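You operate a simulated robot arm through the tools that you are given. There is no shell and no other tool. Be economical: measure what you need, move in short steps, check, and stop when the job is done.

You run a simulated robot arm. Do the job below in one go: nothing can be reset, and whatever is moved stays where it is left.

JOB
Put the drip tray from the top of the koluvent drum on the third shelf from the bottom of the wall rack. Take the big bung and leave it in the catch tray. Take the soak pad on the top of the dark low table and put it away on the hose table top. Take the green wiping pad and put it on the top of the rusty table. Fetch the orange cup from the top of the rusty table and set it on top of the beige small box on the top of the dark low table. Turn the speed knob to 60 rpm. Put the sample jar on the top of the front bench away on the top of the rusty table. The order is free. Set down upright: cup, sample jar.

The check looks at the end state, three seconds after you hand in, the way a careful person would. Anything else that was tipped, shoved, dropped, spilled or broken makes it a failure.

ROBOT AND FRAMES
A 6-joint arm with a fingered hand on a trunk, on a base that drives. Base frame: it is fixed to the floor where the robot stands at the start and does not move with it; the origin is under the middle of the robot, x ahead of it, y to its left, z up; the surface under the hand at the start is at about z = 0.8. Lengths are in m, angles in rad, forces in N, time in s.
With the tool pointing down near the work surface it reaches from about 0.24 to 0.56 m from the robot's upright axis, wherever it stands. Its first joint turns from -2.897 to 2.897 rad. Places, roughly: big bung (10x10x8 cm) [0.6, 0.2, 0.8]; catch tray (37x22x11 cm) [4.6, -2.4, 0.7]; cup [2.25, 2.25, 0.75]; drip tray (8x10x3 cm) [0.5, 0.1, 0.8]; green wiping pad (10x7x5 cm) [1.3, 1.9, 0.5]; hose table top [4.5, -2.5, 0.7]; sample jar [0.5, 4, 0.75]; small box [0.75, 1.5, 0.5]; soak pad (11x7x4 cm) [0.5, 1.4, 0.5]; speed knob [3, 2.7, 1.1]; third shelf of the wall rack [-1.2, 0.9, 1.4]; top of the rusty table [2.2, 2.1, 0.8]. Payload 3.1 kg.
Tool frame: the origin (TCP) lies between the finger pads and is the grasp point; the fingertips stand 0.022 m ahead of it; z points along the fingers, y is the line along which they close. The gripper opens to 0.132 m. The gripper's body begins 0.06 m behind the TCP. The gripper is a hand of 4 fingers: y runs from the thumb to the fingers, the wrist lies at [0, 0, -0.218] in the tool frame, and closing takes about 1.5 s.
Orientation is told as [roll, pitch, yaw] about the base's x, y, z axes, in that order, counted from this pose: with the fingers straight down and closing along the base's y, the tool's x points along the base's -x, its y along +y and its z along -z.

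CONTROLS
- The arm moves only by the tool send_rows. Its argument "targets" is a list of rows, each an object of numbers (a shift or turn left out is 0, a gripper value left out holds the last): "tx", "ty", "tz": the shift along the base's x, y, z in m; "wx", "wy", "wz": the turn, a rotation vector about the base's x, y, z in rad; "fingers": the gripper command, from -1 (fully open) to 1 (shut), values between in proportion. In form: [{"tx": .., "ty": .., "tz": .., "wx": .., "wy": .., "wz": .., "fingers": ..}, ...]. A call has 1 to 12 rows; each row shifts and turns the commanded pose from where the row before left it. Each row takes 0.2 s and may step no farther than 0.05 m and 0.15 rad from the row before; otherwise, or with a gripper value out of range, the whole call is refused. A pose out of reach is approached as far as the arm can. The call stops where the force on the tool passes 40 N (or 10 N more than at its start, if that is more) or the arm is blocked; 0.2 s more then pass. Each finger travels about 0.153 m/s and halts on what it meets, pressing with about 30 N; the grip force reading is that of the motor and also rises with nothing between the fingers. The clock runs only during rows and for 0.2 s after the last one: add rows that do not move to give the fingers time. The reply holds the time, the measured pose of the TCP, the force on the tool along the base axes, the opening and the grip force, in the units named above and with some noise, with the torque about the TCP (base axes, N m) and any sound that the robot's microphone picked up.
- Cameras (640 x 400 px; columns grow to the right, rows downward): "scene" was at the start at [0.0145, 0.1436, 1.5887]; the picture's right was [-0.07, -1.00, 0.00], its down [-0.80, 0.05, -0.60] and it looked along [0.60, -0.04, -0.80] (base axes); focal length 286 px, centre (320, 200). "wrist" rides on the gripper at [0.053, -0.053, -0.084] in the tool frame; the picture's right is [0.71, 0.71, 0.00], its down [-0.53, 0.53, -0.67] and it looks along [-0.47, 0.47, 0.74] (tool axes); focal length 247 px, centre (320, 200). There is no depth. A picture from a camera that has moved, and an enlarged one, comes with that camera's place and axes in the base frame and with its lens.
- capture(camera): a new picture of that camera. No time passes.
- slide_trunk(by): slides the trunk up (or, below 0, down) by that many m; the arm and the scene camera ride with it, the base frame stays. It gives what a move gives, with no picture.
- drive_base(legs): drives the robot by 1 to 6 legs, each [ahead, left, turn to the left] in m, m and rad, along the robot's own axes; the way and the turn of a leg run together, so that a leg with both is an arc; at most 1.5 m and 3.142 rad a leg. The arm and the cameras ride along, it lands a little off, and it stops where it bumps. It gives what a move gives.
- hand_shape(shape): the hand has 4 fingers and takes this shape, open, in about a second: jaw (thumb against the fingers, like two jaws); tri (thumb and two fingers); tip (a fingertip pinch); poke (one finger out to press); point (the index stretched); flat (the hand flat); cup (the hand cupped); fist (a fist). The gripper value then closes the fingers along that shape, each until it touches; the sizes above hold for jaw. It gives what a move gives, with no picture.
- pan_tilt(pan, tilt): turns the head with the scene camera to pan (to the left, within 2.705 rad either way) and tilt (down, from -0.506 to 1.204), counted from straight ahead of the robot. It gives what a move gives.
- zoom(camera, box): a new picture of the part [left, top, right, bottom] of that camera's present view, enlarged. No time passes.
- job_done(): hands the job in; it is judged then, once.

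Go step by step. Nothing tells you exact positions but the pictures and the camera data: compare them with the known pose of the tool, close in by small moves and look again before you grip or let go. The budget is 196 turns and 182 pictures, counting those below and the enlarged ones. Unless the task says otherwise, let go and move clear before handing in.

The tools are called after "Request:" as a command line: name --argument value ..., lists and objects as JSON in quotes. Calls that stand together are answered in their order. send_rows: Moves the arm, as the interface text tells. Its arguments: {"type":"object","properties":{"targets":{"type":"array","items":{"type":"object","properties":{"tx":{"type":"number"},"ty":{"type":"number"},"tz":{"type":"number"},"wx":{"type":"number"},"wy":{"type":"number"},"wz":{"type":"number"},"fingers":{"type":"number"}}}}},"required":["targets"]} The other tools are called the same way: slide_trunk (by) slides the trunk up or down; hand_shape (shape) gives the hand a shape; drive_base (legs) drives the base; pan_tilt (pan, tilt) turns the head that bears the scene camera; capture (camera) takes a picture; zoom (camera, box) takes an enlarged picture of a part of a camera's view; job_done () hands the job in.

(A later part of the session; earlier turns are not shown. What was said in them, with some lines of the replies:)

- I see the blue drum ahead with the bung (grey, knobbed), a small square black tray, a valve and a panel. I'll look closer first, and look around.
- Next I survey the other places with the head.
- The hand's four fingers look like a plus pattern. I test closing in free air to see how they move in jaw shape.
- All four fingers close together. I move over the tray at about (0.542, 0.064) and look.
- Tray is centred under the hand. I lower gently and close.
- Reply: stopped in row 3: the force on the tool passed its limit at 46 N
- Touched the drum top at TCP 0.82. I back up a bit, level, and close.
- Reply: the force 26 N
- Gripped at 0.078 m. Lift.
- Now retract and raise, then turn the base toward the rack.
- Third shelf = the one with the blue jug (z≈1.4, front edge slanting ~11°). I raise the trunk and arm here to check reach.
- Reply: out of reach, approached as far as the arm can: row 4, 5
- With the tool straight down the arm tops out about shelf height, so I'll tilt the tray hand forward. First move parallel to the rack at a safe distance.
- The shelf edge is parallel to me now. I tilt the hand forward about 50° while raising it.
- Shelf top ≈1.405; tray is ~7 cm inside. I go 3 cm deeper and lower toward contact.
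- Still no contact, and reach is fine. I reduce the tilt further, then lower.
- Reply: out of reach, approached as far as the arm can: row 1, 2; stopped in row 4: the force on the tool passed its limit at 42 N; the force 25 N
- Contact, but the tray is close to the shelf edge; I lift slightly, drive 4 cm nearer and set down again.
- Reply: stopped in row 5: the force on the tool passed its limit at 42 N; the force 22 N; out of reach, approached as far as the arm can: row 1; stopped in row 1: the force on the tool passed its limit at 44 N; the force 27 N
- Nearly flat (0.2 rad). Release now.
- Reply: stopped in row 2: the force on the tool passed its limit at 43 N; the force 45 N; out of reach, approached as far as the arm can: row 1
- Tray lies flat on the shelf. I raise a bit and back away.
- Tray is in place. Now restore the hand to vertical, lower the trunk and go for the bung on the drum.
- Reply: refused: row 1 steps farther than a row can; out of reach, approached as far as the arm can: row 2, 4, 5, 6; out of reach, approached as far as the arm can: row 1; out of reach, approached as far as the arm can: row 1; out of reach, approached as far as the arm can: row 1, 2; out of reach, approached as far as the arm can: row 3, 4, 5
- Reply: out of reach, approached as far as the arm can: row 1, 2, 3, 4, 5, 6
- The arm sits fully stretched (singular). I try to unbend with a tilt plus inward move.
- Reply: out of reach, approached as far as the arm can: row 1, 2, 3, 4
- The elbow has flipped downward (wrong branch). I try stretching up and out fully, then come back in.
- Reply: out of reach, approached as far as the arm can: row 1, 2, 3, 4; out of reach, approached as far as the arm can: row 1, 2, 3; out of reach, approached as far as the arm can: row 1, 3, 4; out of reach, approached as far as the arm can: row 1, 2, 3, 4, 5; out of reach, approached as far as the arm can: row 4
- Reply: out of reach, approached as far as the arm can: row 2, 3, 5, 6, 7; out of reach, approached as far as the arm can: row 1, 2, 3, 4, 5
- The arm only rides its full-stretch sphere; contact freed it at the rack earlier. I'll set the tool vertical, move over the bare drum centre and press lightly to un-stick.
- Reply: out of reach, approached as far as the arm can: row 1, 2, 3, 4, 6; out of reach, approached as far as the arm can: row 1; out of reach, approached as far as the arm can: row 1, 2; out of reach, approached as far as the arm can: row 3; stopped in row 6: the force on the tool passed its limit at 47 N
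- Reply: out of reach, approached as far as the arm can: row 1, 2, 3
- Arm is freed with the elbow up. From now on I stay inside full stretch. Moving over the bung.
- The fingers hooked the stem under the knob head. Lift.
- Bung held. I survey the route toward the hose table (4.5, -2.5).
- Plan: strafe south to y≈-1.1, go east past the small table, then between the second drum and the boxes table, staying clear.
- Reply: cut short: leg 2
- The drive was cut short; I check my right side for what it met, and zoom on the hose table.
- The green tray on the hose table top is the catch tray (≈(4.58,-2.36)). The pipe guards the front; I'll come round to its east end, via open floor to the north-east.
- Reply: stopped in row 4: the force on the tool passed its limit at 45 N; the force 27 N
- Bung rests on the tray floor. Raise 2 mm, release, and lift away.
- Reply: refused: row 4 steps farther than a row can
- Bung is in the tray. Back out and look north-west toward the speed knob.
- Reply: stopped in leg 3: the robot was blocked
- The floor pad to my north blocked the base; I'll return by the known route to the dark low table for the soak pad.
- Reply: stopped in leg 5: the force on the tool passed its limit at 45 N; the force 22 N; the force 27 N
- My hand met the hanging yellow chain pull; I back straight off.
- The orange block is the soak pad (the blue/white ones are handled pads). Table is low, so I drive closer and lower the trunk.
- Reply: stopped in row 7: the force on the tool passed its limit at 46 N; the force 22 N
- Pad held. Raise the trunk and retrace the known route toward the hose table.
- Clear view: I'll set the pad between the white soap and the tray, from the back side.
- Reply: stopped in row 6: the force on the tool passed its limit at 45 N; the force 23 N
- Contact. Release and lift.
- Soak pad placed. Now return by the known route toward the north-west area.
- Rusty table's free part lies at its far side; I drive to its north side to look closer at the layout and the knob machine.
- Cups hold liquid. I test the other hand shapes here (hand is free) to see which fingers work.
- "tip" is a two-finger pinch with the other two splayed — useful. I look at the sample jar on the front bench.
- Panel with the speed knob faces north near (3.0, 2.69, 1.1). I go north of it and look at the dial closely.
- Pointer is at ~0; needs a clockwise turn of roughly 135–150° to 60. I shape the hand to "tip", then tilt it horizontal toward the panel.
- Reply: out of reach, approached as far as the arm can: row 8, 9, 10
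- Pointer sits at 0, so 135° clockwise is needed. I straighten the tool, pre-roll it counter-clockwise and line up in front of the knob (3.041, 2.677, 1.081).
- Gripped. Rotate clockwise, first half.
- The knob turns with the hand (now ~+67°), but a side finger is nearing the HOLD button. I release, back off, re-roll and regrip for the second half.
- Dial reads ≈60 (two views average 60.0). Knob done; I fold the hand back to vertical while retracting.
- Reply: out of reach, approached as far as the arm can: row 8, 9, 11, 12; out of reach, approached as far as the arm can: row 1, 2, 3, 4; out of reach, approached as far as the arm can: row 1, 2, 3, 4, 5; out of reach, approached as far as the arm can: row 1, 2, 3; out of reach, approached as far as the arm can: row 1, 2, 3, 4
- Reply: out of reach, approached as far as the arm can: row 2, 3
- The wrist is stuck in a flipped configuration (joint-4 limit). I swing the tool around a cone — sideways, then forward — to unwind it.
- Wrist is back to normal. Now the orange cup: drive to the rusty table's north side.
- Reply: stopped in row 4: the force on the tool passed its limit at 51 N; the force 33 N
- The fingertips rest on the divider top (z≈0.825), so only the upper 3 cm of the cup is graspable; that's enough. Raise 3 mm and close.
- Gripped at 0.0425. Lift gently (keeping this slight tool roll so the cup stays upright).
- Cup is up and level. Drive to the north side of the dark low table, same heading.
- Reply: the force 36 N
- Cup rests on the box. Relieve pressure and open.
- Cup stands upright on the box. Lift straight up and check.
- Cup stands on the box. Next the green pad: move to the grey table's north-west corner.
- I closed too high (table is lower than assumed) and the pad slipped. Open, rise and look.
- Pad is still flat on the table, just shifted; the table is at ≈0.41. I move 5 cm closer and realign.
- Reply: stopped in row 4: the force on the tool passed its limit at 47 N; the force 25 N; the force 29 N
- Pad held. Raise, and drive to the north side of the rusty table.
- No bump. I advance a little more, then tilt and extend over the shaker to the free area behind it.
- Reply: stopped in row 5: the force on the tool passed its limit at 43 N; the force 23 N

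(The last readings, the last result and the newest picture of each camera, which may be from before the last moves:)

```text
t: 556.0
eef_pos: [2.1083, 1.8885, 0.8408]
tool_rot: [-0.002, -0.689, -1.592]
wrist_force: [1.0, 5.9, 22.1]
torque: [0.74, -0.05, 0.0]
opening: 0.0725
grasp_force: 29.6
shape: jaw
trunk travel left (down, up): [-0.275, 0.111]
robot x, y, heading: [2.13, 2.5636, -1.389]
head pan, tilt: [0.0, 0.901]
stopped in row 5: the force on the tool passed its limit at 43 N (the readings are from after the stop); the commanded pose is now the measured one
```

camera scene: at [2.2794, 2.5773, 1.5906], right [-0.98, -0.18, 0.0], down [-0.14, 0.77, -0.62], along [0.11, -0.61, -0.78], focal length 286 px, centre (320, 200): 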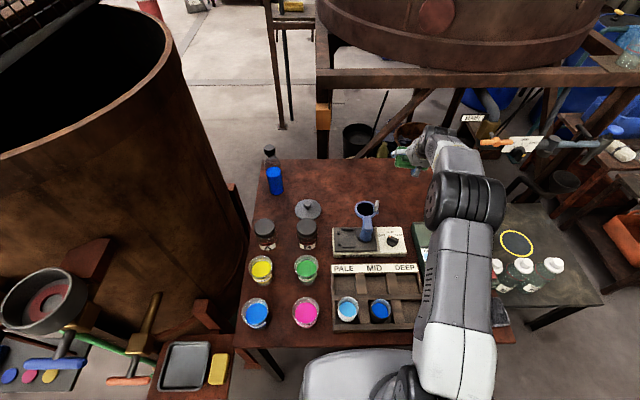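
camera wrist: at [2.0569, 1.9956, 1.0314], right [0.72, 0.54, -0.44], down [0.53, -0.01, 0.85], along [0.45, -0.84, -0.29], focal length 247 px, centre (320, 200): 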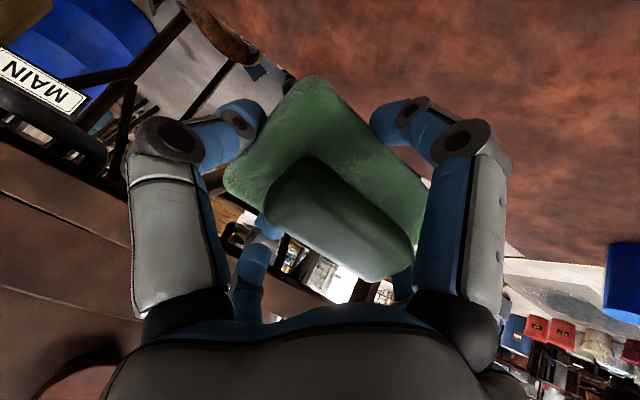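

Request:
send_rows --targets '[{"tz": 0.003}, {"fingers": -1}, {}, {}, {}]'

Request:
send_rows --targets '[{"tz": 0.03}, {"tz": 0.04}, {"tz": 0.04}, {"tz": 0.03, "ty": 0.02}, {}]'

Request:
capture --camera "wrist"

Request:
zoom --camera "scene" --box '[320, 130, 460, 280]'

```text
t: 557.2
eef_pos: [2.1089, 1.892, 0.8428]
tool_rot: [-0.004, -0.687, -1.592]
wrist_force: [1.7, 9.7, 32.4]
torque: [0.76, -0.05, 0.01]
opening: 0.1159
grasp_force: 0.0
shape: jaw
trunk travel left (down, up): [-0.275, 0.111]
robot x, y, heading: [2.1302, 2.5641, -1.386]
head pan, tilt: [0.0, 0.901]
```

```text
t: 558.4
eef_pos: [2.1102, 1.9093, 0.9755]
tool_rot: [-0.003, -0.678, -1.592]
wrist_force: [-0.2, -1.0, -0.6]
torque: [0.02, -0.01, -0.02]
opening: 0.1319
grasp_force: 0.1
shape: jaw
trunk travel left (down, up): [-0.275, 0.111]
robot x, y, heading: [2.127, 2.5687, -1.385]
head pan, tilt: [0.0, 0.901]
```

```text
26 pictures are left
camera wrist: at [2.058, 2.0054, 1.0065], right [0.72, 0.53, -0.45], down [0.53, 0.0, 0.85], along [0.45, -0.85, -0.28], focal length 247 px, centre (320, 200)
```

wrist: 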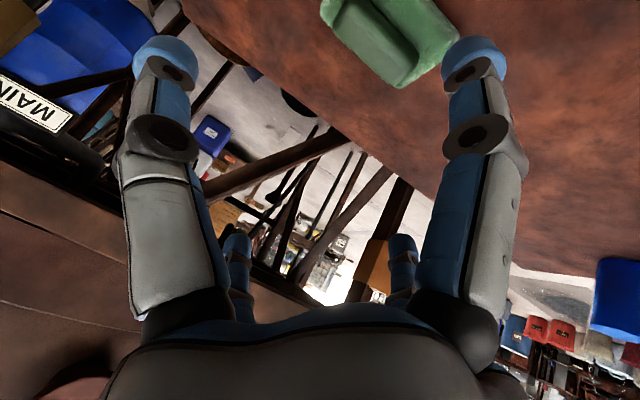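

```text
2.67 times, centred on (390, 205) of scene
camera zoom: at [2.2794, 2.5755, 1.5906], right [-0.98, -0.18, 0.0], down [-0.14, 0.77, -0.62], along [0.11, -0.61, -0.78], focal length 762 px, centre (133, 187)
```

zoom: 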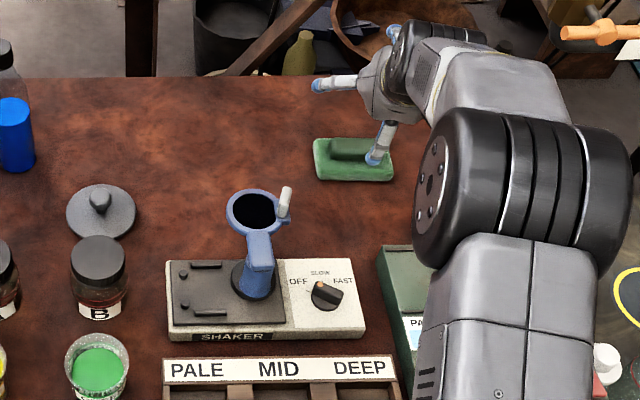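

Green pad lies flat on the rusty table. Now retract, fold upright, and go around the bench's east end to its north side for the sample jar.

Request:
send_rows --targets '[{"wx": 0.132, "wy": -0.003, "ty": 0.045}, {"wx": 0.132, "wy": -0.003, "ty": 0.045}, {"wx": 0.132, "wy": -0.003, "ty": 0.045}, {"wx": 0.132, "wy": -0.003, "ty": 0.045}, {"wx": 0.132, "wy": -0.003, "ty": 0.045}, {"wx": 0.018, "ty": 0.03, "tz": 0.03}, {"ty": 0.03, "tz": 0.035}, {"tz": 0.03}, {}]'

Request:
drive_base --legs '[[-0.513, 0.166, 0], [-1.134, 0.464, 0], [-0.734, -0.119, 0]]'

Request:
pan_tilt --pan -0.9 --tilt 0.5

Request:
capture --camera "scene"

```text
t: 560.4
eef_pos: [2.1094, 2.1977, 1.074]
tool_rot: [-0.003, 0.0, -1.593]
wrist_force: [-0.2, 0.0, -0.1]
torque: [-0.01, 0.01, -0.01]
opening: 0.132
grasp_force: 0.1
shape: jaw
trunk travel left (down, up): [-0.275, 0.111]
robot x, y, heading: [2.1326, 2.5655, -1.388]
head pan, tilt: [0.0, 0.901]
```

```text
t: 573.0
eef_pos: [2.2194, 4.63, 1.073]
tool_rot: [-0.004, 0.0, -1.614]
wrist_force: [0.3, 0.2, 0.5]
torque: [0.0, 0.01, 0.04]
opening: 0.132
grasp_force: 0.0
shape: jaw
trunk travel left (down, up): [-0.275, 0.111]
robot x, y, heading: [2.251, 4.9949, -1.405]
head pan, tilt: [0.0, 0.901]
```

```text
t: 574.2
eef_pos: [2.2198, 4.6284, 1.0729]
tool_rot: [-0.003, -0.004, -1.616]
wrist_force: [0.6, -0.2, 0.2]
torque: [0.01, 0.01, 0.04]
opening: 0.1321
grasp_force: 0.0
shape: jaw
trunk travel left (down, up): [-0.275, 0.111]
robot x, y, heading: [2.2505, 4.9944, -1.41]
head pan, tilt: [-0.901, 0.499]
```

```text
24 pictures are left
camera scene: at [2.3255, 5.0114, 1.6244], right [-0.74, 0.67, 0.0], down [0.32, 0.35, -0.88], along [-0.59, -0.65, -0.48], focal length 286 px, centre (320, 200)
```

scene: 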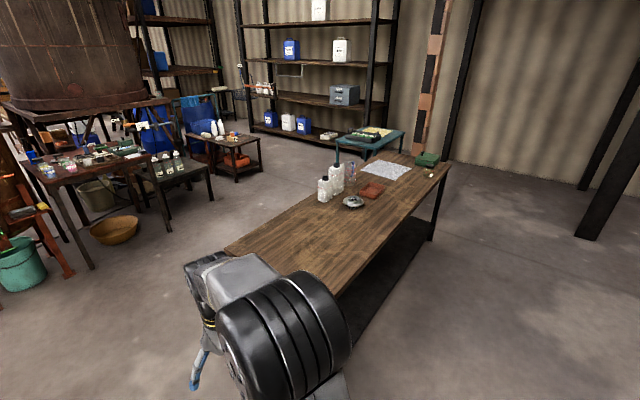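

Request:
drive_base --legs '[[-0.093, -1.2, 0], [0.177, -0.717, 0]]'

Request:
pan_tilt --pan -0.1 --tilt 0.85

Request:
capture --camera "scene"

```text
t: 583.9
eef_pos: [0.3446, 4.2254, 1.0729]
tool_rot: [-0.003, -0.002, -1.609]
wrist_force: [-1.1, 0.3, -0.7]
torque: [0.0, -0.06, 0.02]
opening: 0.1322
grasp_force: 0.0
shape: jaw
trunk travel left (down, up): [-0.275, 0.111]
robot x, y, heading: [0.3706, 4.5888, -1.407]
head pan, tilt: [-0.901, 0.499]
```

```text
t: 585.0
eef_pos: [0.3455, 4.2268, 1.0729]
tool_rot: [-0.004, 0.001, -1.609]
wrist_force: [-1.0, -0.5, 0.3]
torque: [0.03, -0.04, 0.01]
opening: 0.1319
grasp_force: 0.1
shape: jaw
trunk travel left (down, up): [-0.275, 0.111]
robot x, y, heading: [0.3714, 4.5928, -1.405]
head pan, tilt: [-0.099, 0.85]
```

```text
23 pictures are left
camera scene: at [0.5137, 4.5987, 1.5945], right [-1.0, -0.07, 0.0], down [-0.05, 0.75, -0.66], along [0.04, -0.66, -0.75], focal length 286 px, centre (320, 200)
```

scene: 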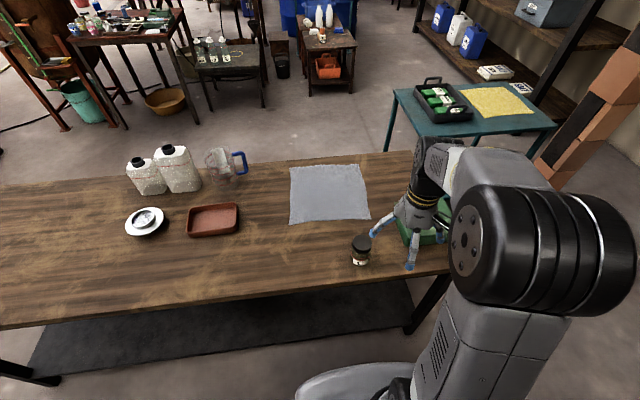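

Request:
hand_shape --shape "tip"

Request:
send_rows --targets '[{"wx": -0.11, "wy": 0.004, "tx": 0.022, "ty": -0.035, "tz": -0.01, "fingers": -0.4}, {"wx": -0.11, "wy": 0.004, "tx": 0.022, "ty": -0.035, "tz": -0.01}, {"wx": -0.11, "wy": 0.004, "tx": 0.02, "ty": -0.035, "tz": -0.01}, {"ty": -0.008, "tz": -0.04}, {"tz": -0.04}, {"tz": -0.03}, {}]'

Request:
capture --camera "wrist"

Request:
zoom --camera "scene" --box '[310, 180, 450, 290]'

```text
t: 585.9
eef_pos: [0.346, 4.226, 1.0725]
tool_rot: [-0.001, -0.002, -1.609]
wrist_force: [-0.2, 0.5, 0.5]
torque: [0.0, 0.01, -0.01]
opening: 0.132
grasp_force: 0.1
shape: tip
trunk travel left (down, up): [-0.275, 0.111]
robot x, y, heading: [0.3725, 4.5916, -1.404]
head pan, tilt: [-0.099, 0.85]
```

```text
t: 587.5
eef_pos: [0.4107, 4.1141, 0.9337]
tool_rot: [-0.003, -0.33, -1.609]
wrist_force: [0.1, 0.2, -0.1]
torque: [0.02, -0.02, 0.01]
opening: 0.0929
grasp_force: 0.2
shape: tip
trunk travel left (down, up): [-0.275, 0.111]
robot x, y, heading: [0.3723, 4.5934, -1.4]
head pan, tilt: [-0.099, 0.85]
```

```text
22 pictures are left
camera wrist: at [0.3602, 4.1939, 0.9947], right [0.73, 0.64, -0.23], down [0.52, -0.3, 0.8], along [0.44, -0.71, -0.55], focal length 247 px, centre (320, 200)
```

wrist: 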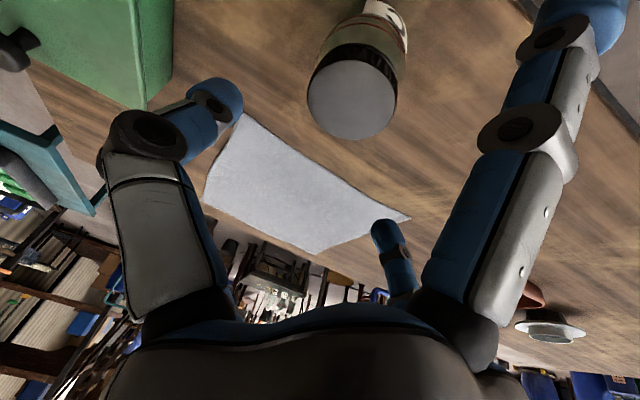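

```text
3.64 times, centred on (380, 235) of scene
camera zoom: at [0.5138, 4.5992, 1.5945], right [-1.0, -0.07, 0.0], down [-0.05, 0.75, -0.66], along [0.04, -0.66, -0.75], focal length 1039 px, centre (102, 73)
```

zoom: 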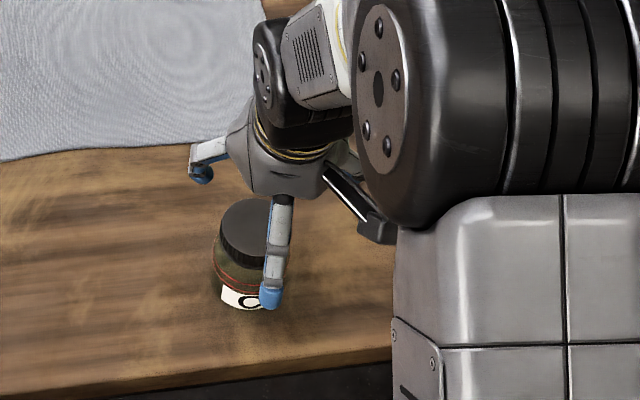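

Request:
send_rows --targets '[{"tx": 0.002, "tz": -0.04}, {"tz": -0.04}, {"tz": -0.02}, {}]'

Request:
capture --camera "wrist"

```text
t: 588.5
eef_pos: [0.4109, 4.1138, 0.8324]
tool_rot: [-0.003, -0.331, -1.611]
wrist_force: [-0.1, -0.4, -0.2]
torque: [-0.01, -0.02, 0.03]
opening: 0.0926
grasp_force: 0.1
shape: tip
trunk travel left (down, up): [-0.275, 0.111]
robot x, y, heading: [0.3732, 4.5942, -1.405]
head pan, tilt: [-0.099, 0.85]
```

```text
20 pictures are left
camera wrist: at [0.3607, 4.1934, 0.8953], right [0.73, 0.64, -0.23], down [0.52, -0.3, 0.8], along [0.44, -0.71, -0.55], focal length 247 px, centre (320, 200)
```

wrist: 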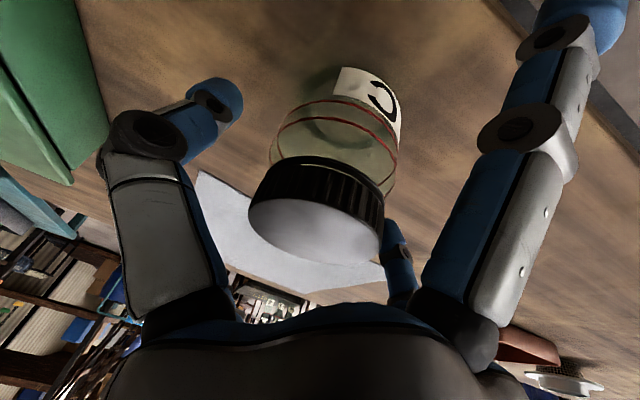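

Request:
send_rows --targets '[{"fingers": 1}, {}, {}, {}, {}, {"tz": 0.015}, {"tz": 0.03}, {"tz": 0.04}, {"tz": 0.04}, {"tz": 0.04}, {}]'

Request:
capture --camera "wrist"

Request:
zoom --camera "scene" --box '[290, 140, 450, 280]'

```text
t: 590.9
eef_pos: [0.4104, 4.1135, 0.9968]
tool_rot: [-0.002, -0.333, -1.608]
wrist_force: [-0.3, 0.8, -1.2]
torque: [-0.01, -0.01, -0.01]
opening: 0.0546
grasp_force: 30.0
shape: tip
trunk travel left (down, up): [-0.275, 0.111]
robot x, y, heading: [0.3738, 4.5912, -1.407]
head pan, tilt: [-0.099, 0.85]
```

```text
19 pictures are left
camera wrist: at [0.36, 4.1935, 1.06], right [0.73, 0.64, -0.23], down [0.52, -0.3, 0.8], along [0.44, -0.71, -0.55], focal length 247 px, centre (320, 200)
```

wrist: 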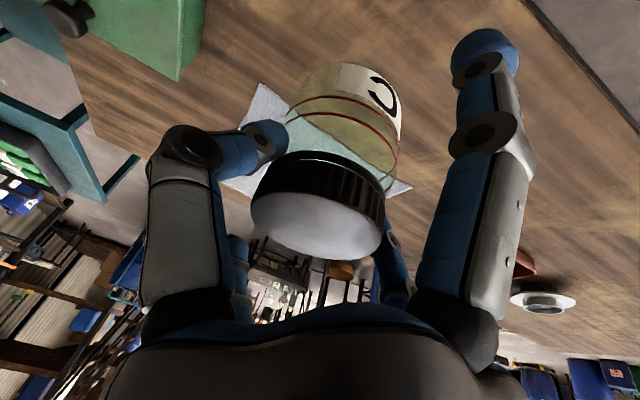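

```text
2.86 times, centred on (370, 210) of scene
camera zoom: at [0.5138, 4.5981, 1.5945], right [-1.0, -0.07, 0.0], down [-0.05, 0.75, -0.66], along [0.04, -0.66, -0.75], focal length 816 px, centre (177, 171)
```

zoom: 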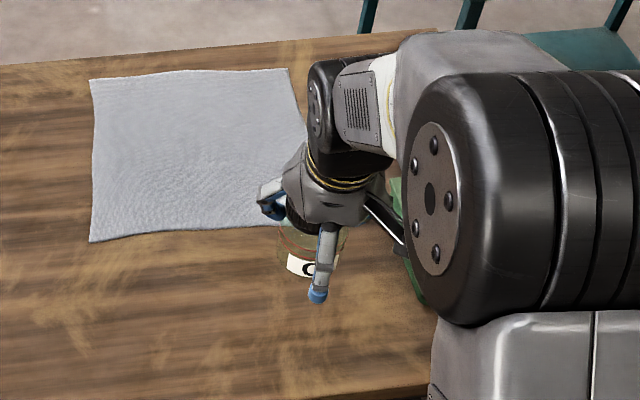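

Jar held upright. Raise and drive back around the bench to the rusty table.

Request:
send_rows --targets '[{"tz": 0.035, "ty": 0.01}, {"tz": 0.035, "ty": 0.01}, {}]'

Request:
drive_base --legs '[[-0.176, 0.714, 0], [0.087, 1.202, 0], [0.717, 0.105, 0], [1.143, -0.442, 0]]'

```text
t: 591.7
eef_pos: [0.411, 4.1338, 1.0689]
tool_rot: [-0.004, -0.331, -1.609]
wrist_force: [-0.5, -0.1, -1.2]
torque: [0.03, -0.03, 0.03]
opening: 0.0547
grasp_force: 30.1
shape: tip
trunk travel left (down, up): [-0.275, 0.111]
robot x, y, heading: [0.3733, 4.5923, -1.404]
head pan, tilt: [-0.099, 0.85]
```

```text
t: 610.9
eef_pos: [2.2456, 2.6258, 1.0681]
tool_rot: [-0.003, -0.331, -1.627]
wrist_force: [-0.7, -0.3, -0.4]
torque: [-0.01, -0.02, -0.01]
opening: 0.0545
grasp_force: 30.3
shape: tip
trunk travel left (down, up): [-0.275, 0.111]
robot x, y, heading: [2.2153, 3.0813, -1.423]
head pan, tilt: [-0.099, 0.85]
```

Request:
drive_base --legs '[[0, 0, 0.035], [0.4, -0.15, 0], [0.09, 0, 0]]'

Request:
pan_tilt --pan 0.0 --tilt 0.9

Request:
capture --camera "scene"

```text
t: 614.6
eef_pos: [2.2036, 2.1227, 1.0686]
tool_rot: [-0.003, -0.329, -1.593]
wrist_force: [0.2, -0.1, -1.4]
torque: [0.01, 0.01, 0.0]
opening: 0.0544
grasp_force: 30.2
shape: tip
trunk travel left (down, up): [-0.275, 0.111]
robot x, y, heading: [2.1565, 2.5779, -1.386]
head pan, tilt: [-0.099, 0.85]
```

```text
t: 615.2
eef_pos: [2.203, 2.123, 1.0691]
tool_rot: [-0.002, -0.331, -1.596]
wrist_force: [0.2, -0.5, -0.2]
torque: [0.02, 0.03, 0.03]
opening: 0.0542
grasp_force: 30.0
shape: tip
trunk travel left (down, up): [-0.275, 0.111]
robot x, y, heading: [2.1574, 2.5816, -1.389]
head pan, tilt: [0.0, 0.901]
```

```text
17 pictures are left
camera scene: at [2.3065, 2.5919, 1.5906], right [-0.98, -0.18, 0.0], down [-0.14, 0.77, -0.62], along [0.11, -0.61, -0.78], focal length 286 px, centre (320, 200)
```

scene: 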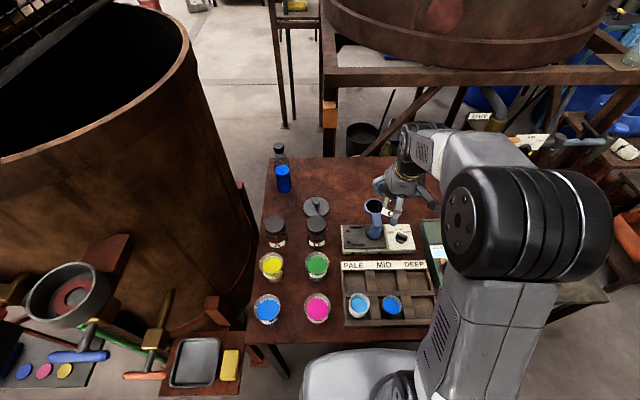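

Request:
drive_base --legs '[[0.02, 0, 0]]'

Request:
send_rows --targets '[{"tx": -0.045}, {"tx": -0.042}, {"ty": -0.04}, {"ty": -0.04}, {"ty": -0.035}, {"ty": -0.03, "tz": -0.02}, {"tz": -0.04}, {}]'

Request:
zoom --camera "scene" --box '[340, 130, 480, 270]'

Request:
capture --camera "wrist"

```text
t: 616.0
eef_pos: [2.2059, 2.104, 1.0694]
tool_rot: [-0.004, -0.332, -1.596]
wrist_force: [0.0, -1.0, -1.0]
torque: [-0.01, 0.01, -0.01]
opening: 0.0544
grasp_force: 29.6
shape: tip
trunk travel left (down, up): [-0.275, 0.111]
robot x, y, heading: [2.1621, 2.5596, -1.389]
head pan, tilt: [0.0, 0.901]
```

```text
t: 617.8
eef_pos: [2.1207, 1.9574, 1.0068]
tool_rot: [-0.003, -0.332, -1.596]
wrist_force: [-0.6, -0.2, -0.8]
torque: [0.02, -0.02, 0.01]
opening: 0.0539
grasp_force: 29.5
shape: tip
trunk travel left (down, up): [-0.275, 0.111]
robot x, y, heading: [2.1626, 2.5595, -1.384]
head pan, tilt: [0.0, 0.901]
```

```text
2.86 times, centred on (410, 200) of scene
camera zoom: at [2.3103, 2.5716, 1.5906], right [-0.98, -0.18, 0.0], down [-0.14, 0.77, -0.62], along [0.11, -0.61, -0.78], focal length 816 px, centre (63, 200)
```

zoom: 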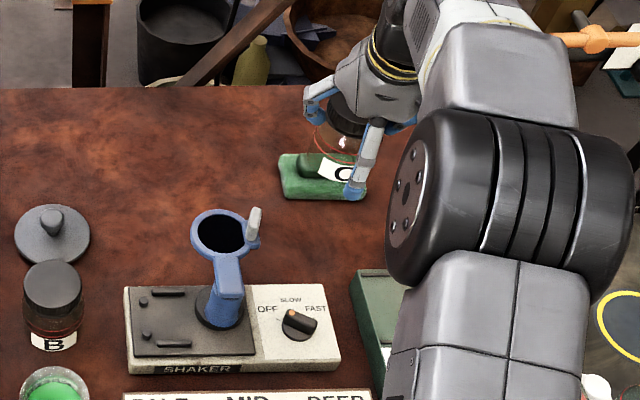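

```text
15 pictures are left
camera wrist: at [2.069, 2.0369, 1.069], right [0.72, 0.65, -0.23], down [0.52, -0.29, 0.8], along [0.45, -0.7, -0.55], focal length 247 px, centre (320, 200)
```

wrist: 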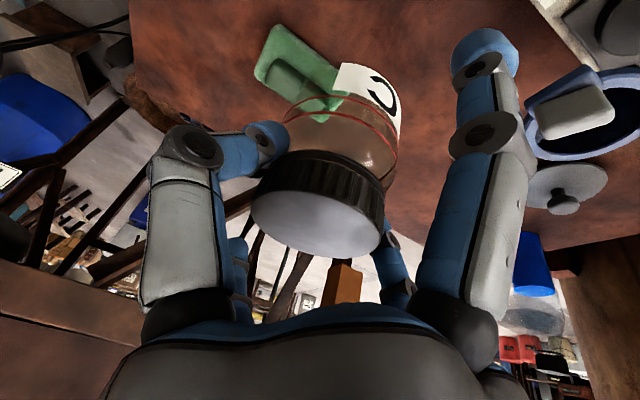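

Request:
send_rows --targets '[{"tz": -0.04}, {"tz": -0.04}, {"tz": -0.025}, {"tz": -0.008}, {"tz": -0.006}, {"tz": -0.005}, {"tz": -0.005}, {"tz": -0.005}]'

Request:
zoom --camera "scene" --box '[340, 130, 480, 270]'

```text
t: 619.6
eef_pos: [2.1191, 1.9566, 0.8759]
tool_rot: [-0.004, -0.336, -1.595]
wrist_force: [-0.1, -0.9, 2.8]
torque: [-0.04, -0.1, 0.03]
opening: 0.0536
grasp_force: 30.3
shape: tip
trunk travel left (down, up): [-0.275, 0.111]
robot x, y, heading: [2.1629, 2.559, -1.39]
head pan, tilt: [0.0, 0.901]
```

```text
2.86 times, centred on (410, 200) of scene
camera zoom: at [2.3103, 2.5728, 1.5906], right [-0.98, -0.18, 0.0], down [-0.14, 0.77, -0.62], along [0.11, -0.61, -0.78], focal length 816 px, centre (63, 200)
```

zoom: 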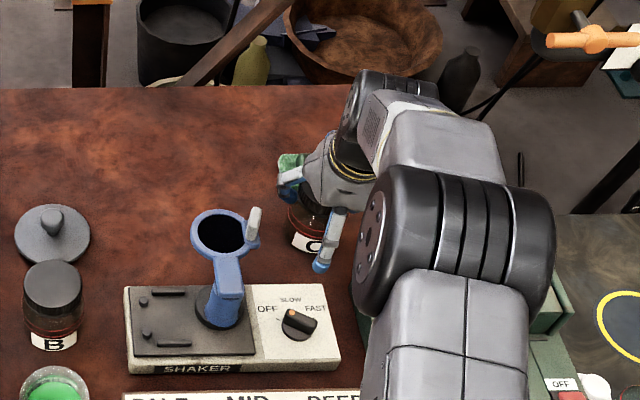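

Request:
send_rows --targets '[{"tz": -0.003}, {"tz": -0.003}, {}]'

```text
t: 620.4
eef_pos: [2.12, 1.9579, 0.8742]
tool_rot: [-0.002, -0.343, -1.596]
wrist_force: [-2.5, -5.6, 32.8]
torque: [-0.27, -0.01, -0.11]
opening: 0.0556
grasp_force: 30.2
shape: tip
trunk travel left (down, up): [-0.275, 0.111]
robot x, y, heading: [2.1607, 2.5603, -1.392]
head pan, tilt: [0.0, 0.901]
```

Firm contact. Relieve and open partly.

Request:
send_rows --targets '[{"tz": 0.005}, {"fingers": 0.0}, {"fingers": -0.3}, {}, {}]'

Request:
capture --camera "wrist"

```text
t: 621.6
eef_pos: [2.1203, 1.9583, 0.8729]
tool_rot: [-0.003, -0.331, -1.596]
wrist_force: [-0.1, -0.7, -0.3]
torque: [-0.01, -0.03, 0.03]
opening: 0.0856
grasp_force: 0.1
shape: tip
trunk travel left (down, up): [-0.275, 0.111]
robot x, y, heading: [2.1626, 2.5608, -1.387]
head pan, tilt: [0.0, 0.901]
```

```text
13 pictures are left
camera wrist: at [2.0684, 2.0375, 0.9356], right [0.72, 0.65, -0.23], down [0.52, -0.29, 0.8], along [0.45, -0.7, -0.55], focal length 247 px, centre (320, 200)
```

wrist: 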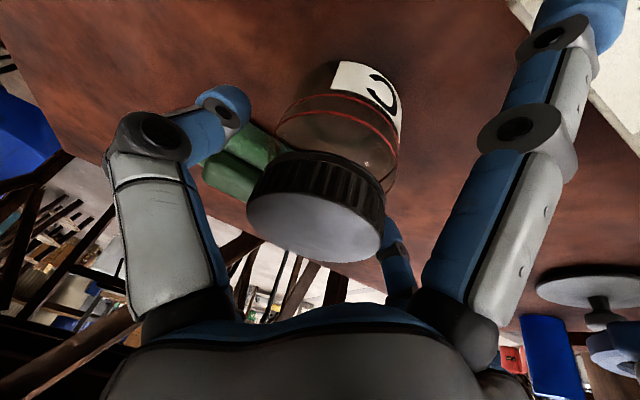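

Jar stands free. Lift straight up, then check.

Request:
send_rows --targets '[{"tz": 0.02}, {"tz": 0.03}, {"tz": 0.04}, {"tz": 0.04}, {"tz": 0.04}, {"ty": 0.04, "tz": 0.02}, {"ty": 0.045}, {"ty": 0.045}, {}]'

Request:
zoom --camera "scene" --box '[240, 130, 480, 330]'

```text
t: 623.6
eef_pos: [2.1196, 2.0846, 1.0637]
tool_rot: [-0.004, -0.332, -1.595]
wrist_force: [-0.5, 0.2, 0.6]
torque: [-0.02, 0.01, 0.01]
opening: 0.0853
grasp_force: 0.0
shape: tip
trunk travel left (down, up): [-0.275, 0.111]
robot x, y, heading: [2.1596, 2.5641, -1.39]
head pan, tilt: [0.0, 0.901]
```

```text
2.00 times, centred on (360, 230) of scene
camera zoom: at [2.3102, 2.5705, 1.5906], right [-0.98, -0.18, 0.0], down [-0.14, 0.77, -0.62], along [0.11, -0.61, -0.78], focal length 572 px, centre (240, 140)
```

zoom: 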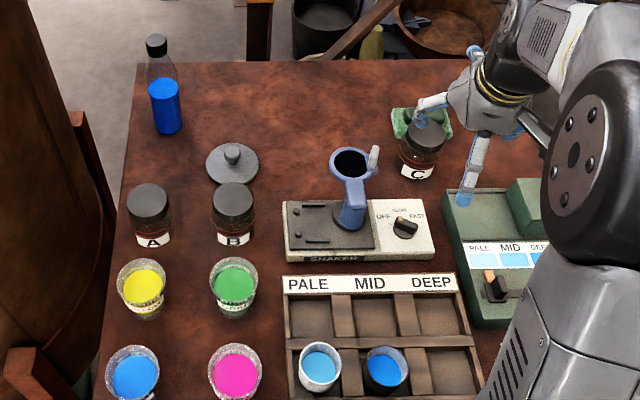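

Jar upright, nothing disturbed. Back away and check the cup and the dial once more.

Request:
drive_base --legs '[[-0.45, 0, 0]]'

Request:
pan_tilt --pan -0.75 --tilt 0.45

Request:
capture --camera "scene"

Request:
pan_tilt --pan 0.7 --tilt 0.4

Request:
capture --camera "scene"

```text
t: 626.4
eef_pos: [2.0376, 2.5306, 1.0637]
tool_rot: [-0.003, -0.331, -1.595]
wrist_force: [0.0, -0.1, -0.2]
torque: [-0.02, -0.02, 0.0]
opening: 0.0853
grasp_force: 0.0
shape: tip
trunk travel left (down, up): [-0.275, 0.111]
robot x, y, heading: [2.0818, 3.0041, -1.39]
head pan, tilt: [0.0, 0.901]
```

```text
t: 627.5
eef_pos: [2.038, 2.5299, 1.064]
tool_rot: [-0.003, -0.333, -1.596]
wrist_force: [-0.9, 0.9, -0.2]
torque: [0.0, 0.01, 0.01]
opening: 0.0854
grasp_force: 0.1
shape: tip
trunk travel left (down, up): [-0.275, 0.111]
robot x, y, heading: [2.0837, 3.0027, -1.386]
head pan, tilt: [-0.75, 0.45]
```

```text
11 pictures are left
camera scene: at [2.1662, 3.0123, 1.6289], right [-0.84, 0.54, 0.0], down [0.23, 0.37, -0.9], along [-0.49, -0.76, -0.44], focal length 286 px, centre (320, 200)
```

scene: 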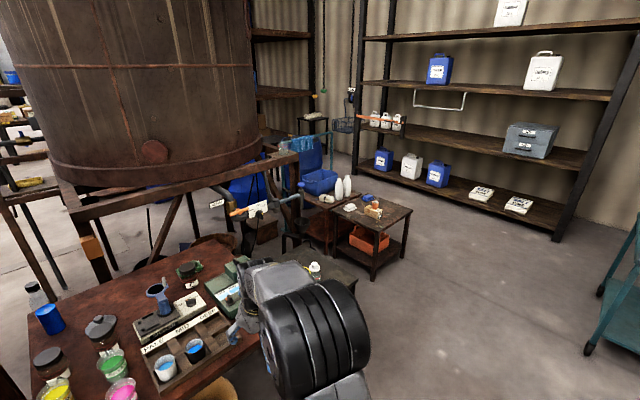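

```text
t: 629.0
eef_pos: [2.0373, 2.5292, 1.0642]
tool_rot: [-0.003, -0.331, -1.596]
wrist_force: [0.4, -0.1, 1.1]
torque: [-0.01, -0.03, 0.04]
opening: 0.0856
grasp_force: 0.1
shape: tip
trunk travel left (down, up): [-0.275, 0.111]
robot x, y, heading: [2.0824, 3.0017, -1.386]
head pan, tilt: [0.7, 0.4]
```

```text
10 pictures are left
camera scene: at [2.2871, 3.0307, 1.6336], right [-0.64, -0.77, 0.0], down [-0.3, 0.25, -0.92], along [0.71, -0.59, -0.39], focal length 286 px, centre (320, 200)
```

scene: 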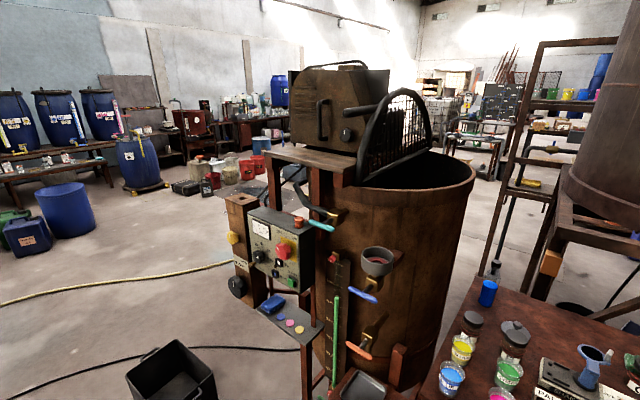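

Request:
zoom --camera "scene" --box '[225, 200, 325, 300]'

Request:
pan_tilt --pan -0.75 --tilt 0.45

Request:
zoom --camera "scene" --box '[330, 170, 420, 240]'

```text
4.00 times, centred on (275, 250) of scene
camera zoom: at [2.2871, 3.0307, 1.6336], right [-0.64, -0.77, 0.0], down [-0.3, 0.25, -0.92], along [0.71, -0.59, -0.39], focal length 1143 px, centre (500, 0)
```

zoom: 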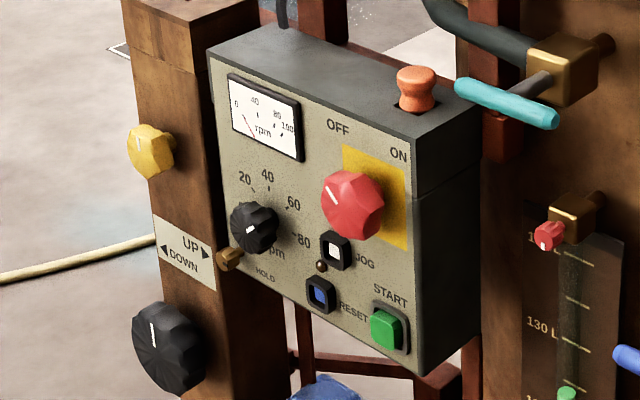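

```text
t: 630.6
eef_pos: [2.0383, 2.5291, 1.0638]
tool_rot: [-0.003, -0.33, -1.597]
wrist_force: [0.7, 0.3, 0.1]
torque: [-0.01, 0.0, 0.01]
opening: 0.0854
grasp_force: 0.1
shape: tip
trunk travel left (down, up): [-0.275, 0.111]
robot x, y, heading: [2.0809, 3.0014, -1.393]
head pan, tilt: [-0.75, 0.45]
```

```text
5.71 times, centred on (375, 205) of scene
camera zoom: at [2.1662, 3.0123, 1.6289], right [-0.84, 0.54, 0.0], down [0.23, 0.37, -0.9], along [-0.49, -0.76, -0.44], focal length 1633 px, centre (6, 171)
```

zoom: 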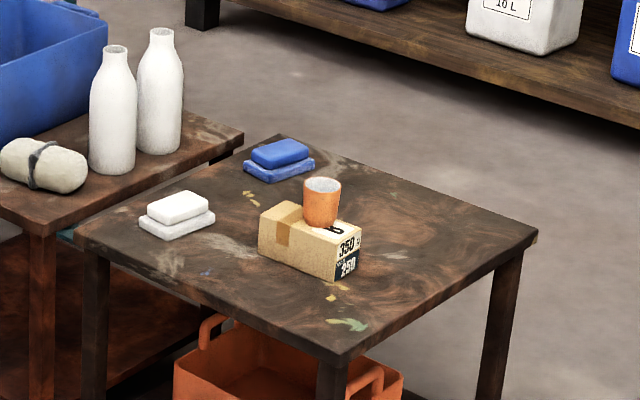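

The cup stands upright on the box, the dial points at 60, and everything is set down with the hand clear. I'm handing in now.

Request:
job_done

```text
The job is handed in.
```

I did all seven tasks and handed the job in; the check's result has not come back.

- **Drip tray:** it lies flat on the third shelf of the wall rack.
- **Big bung:** it stands in the green catch tray on the hose table.
- **Soak pad:** it is on the hose table top, between the white soap and the catch tray.
- **Green wiping pad:** it lies flat on the rusty table. My first grip was too high and shifted it on its own table before I picked it up properly.
- **Orange cup:** it stands upright on the beige box, a little off-centre, with its liquid still in it.
- **Speed knob:** it reads about 60 rpm; two close views gave 59 and 61.
- **Sample jar:** it stands upright on the rusty table, just in front of the green pad.

On the way the hand pushed against the hanging yellow chain pull until the force limit stopped it. I backed off and it hung normally. Two drives also stopped early, one of them beside the table with the stacked boxes. I saw nothing moved either time, but I did not find out what stopped them.
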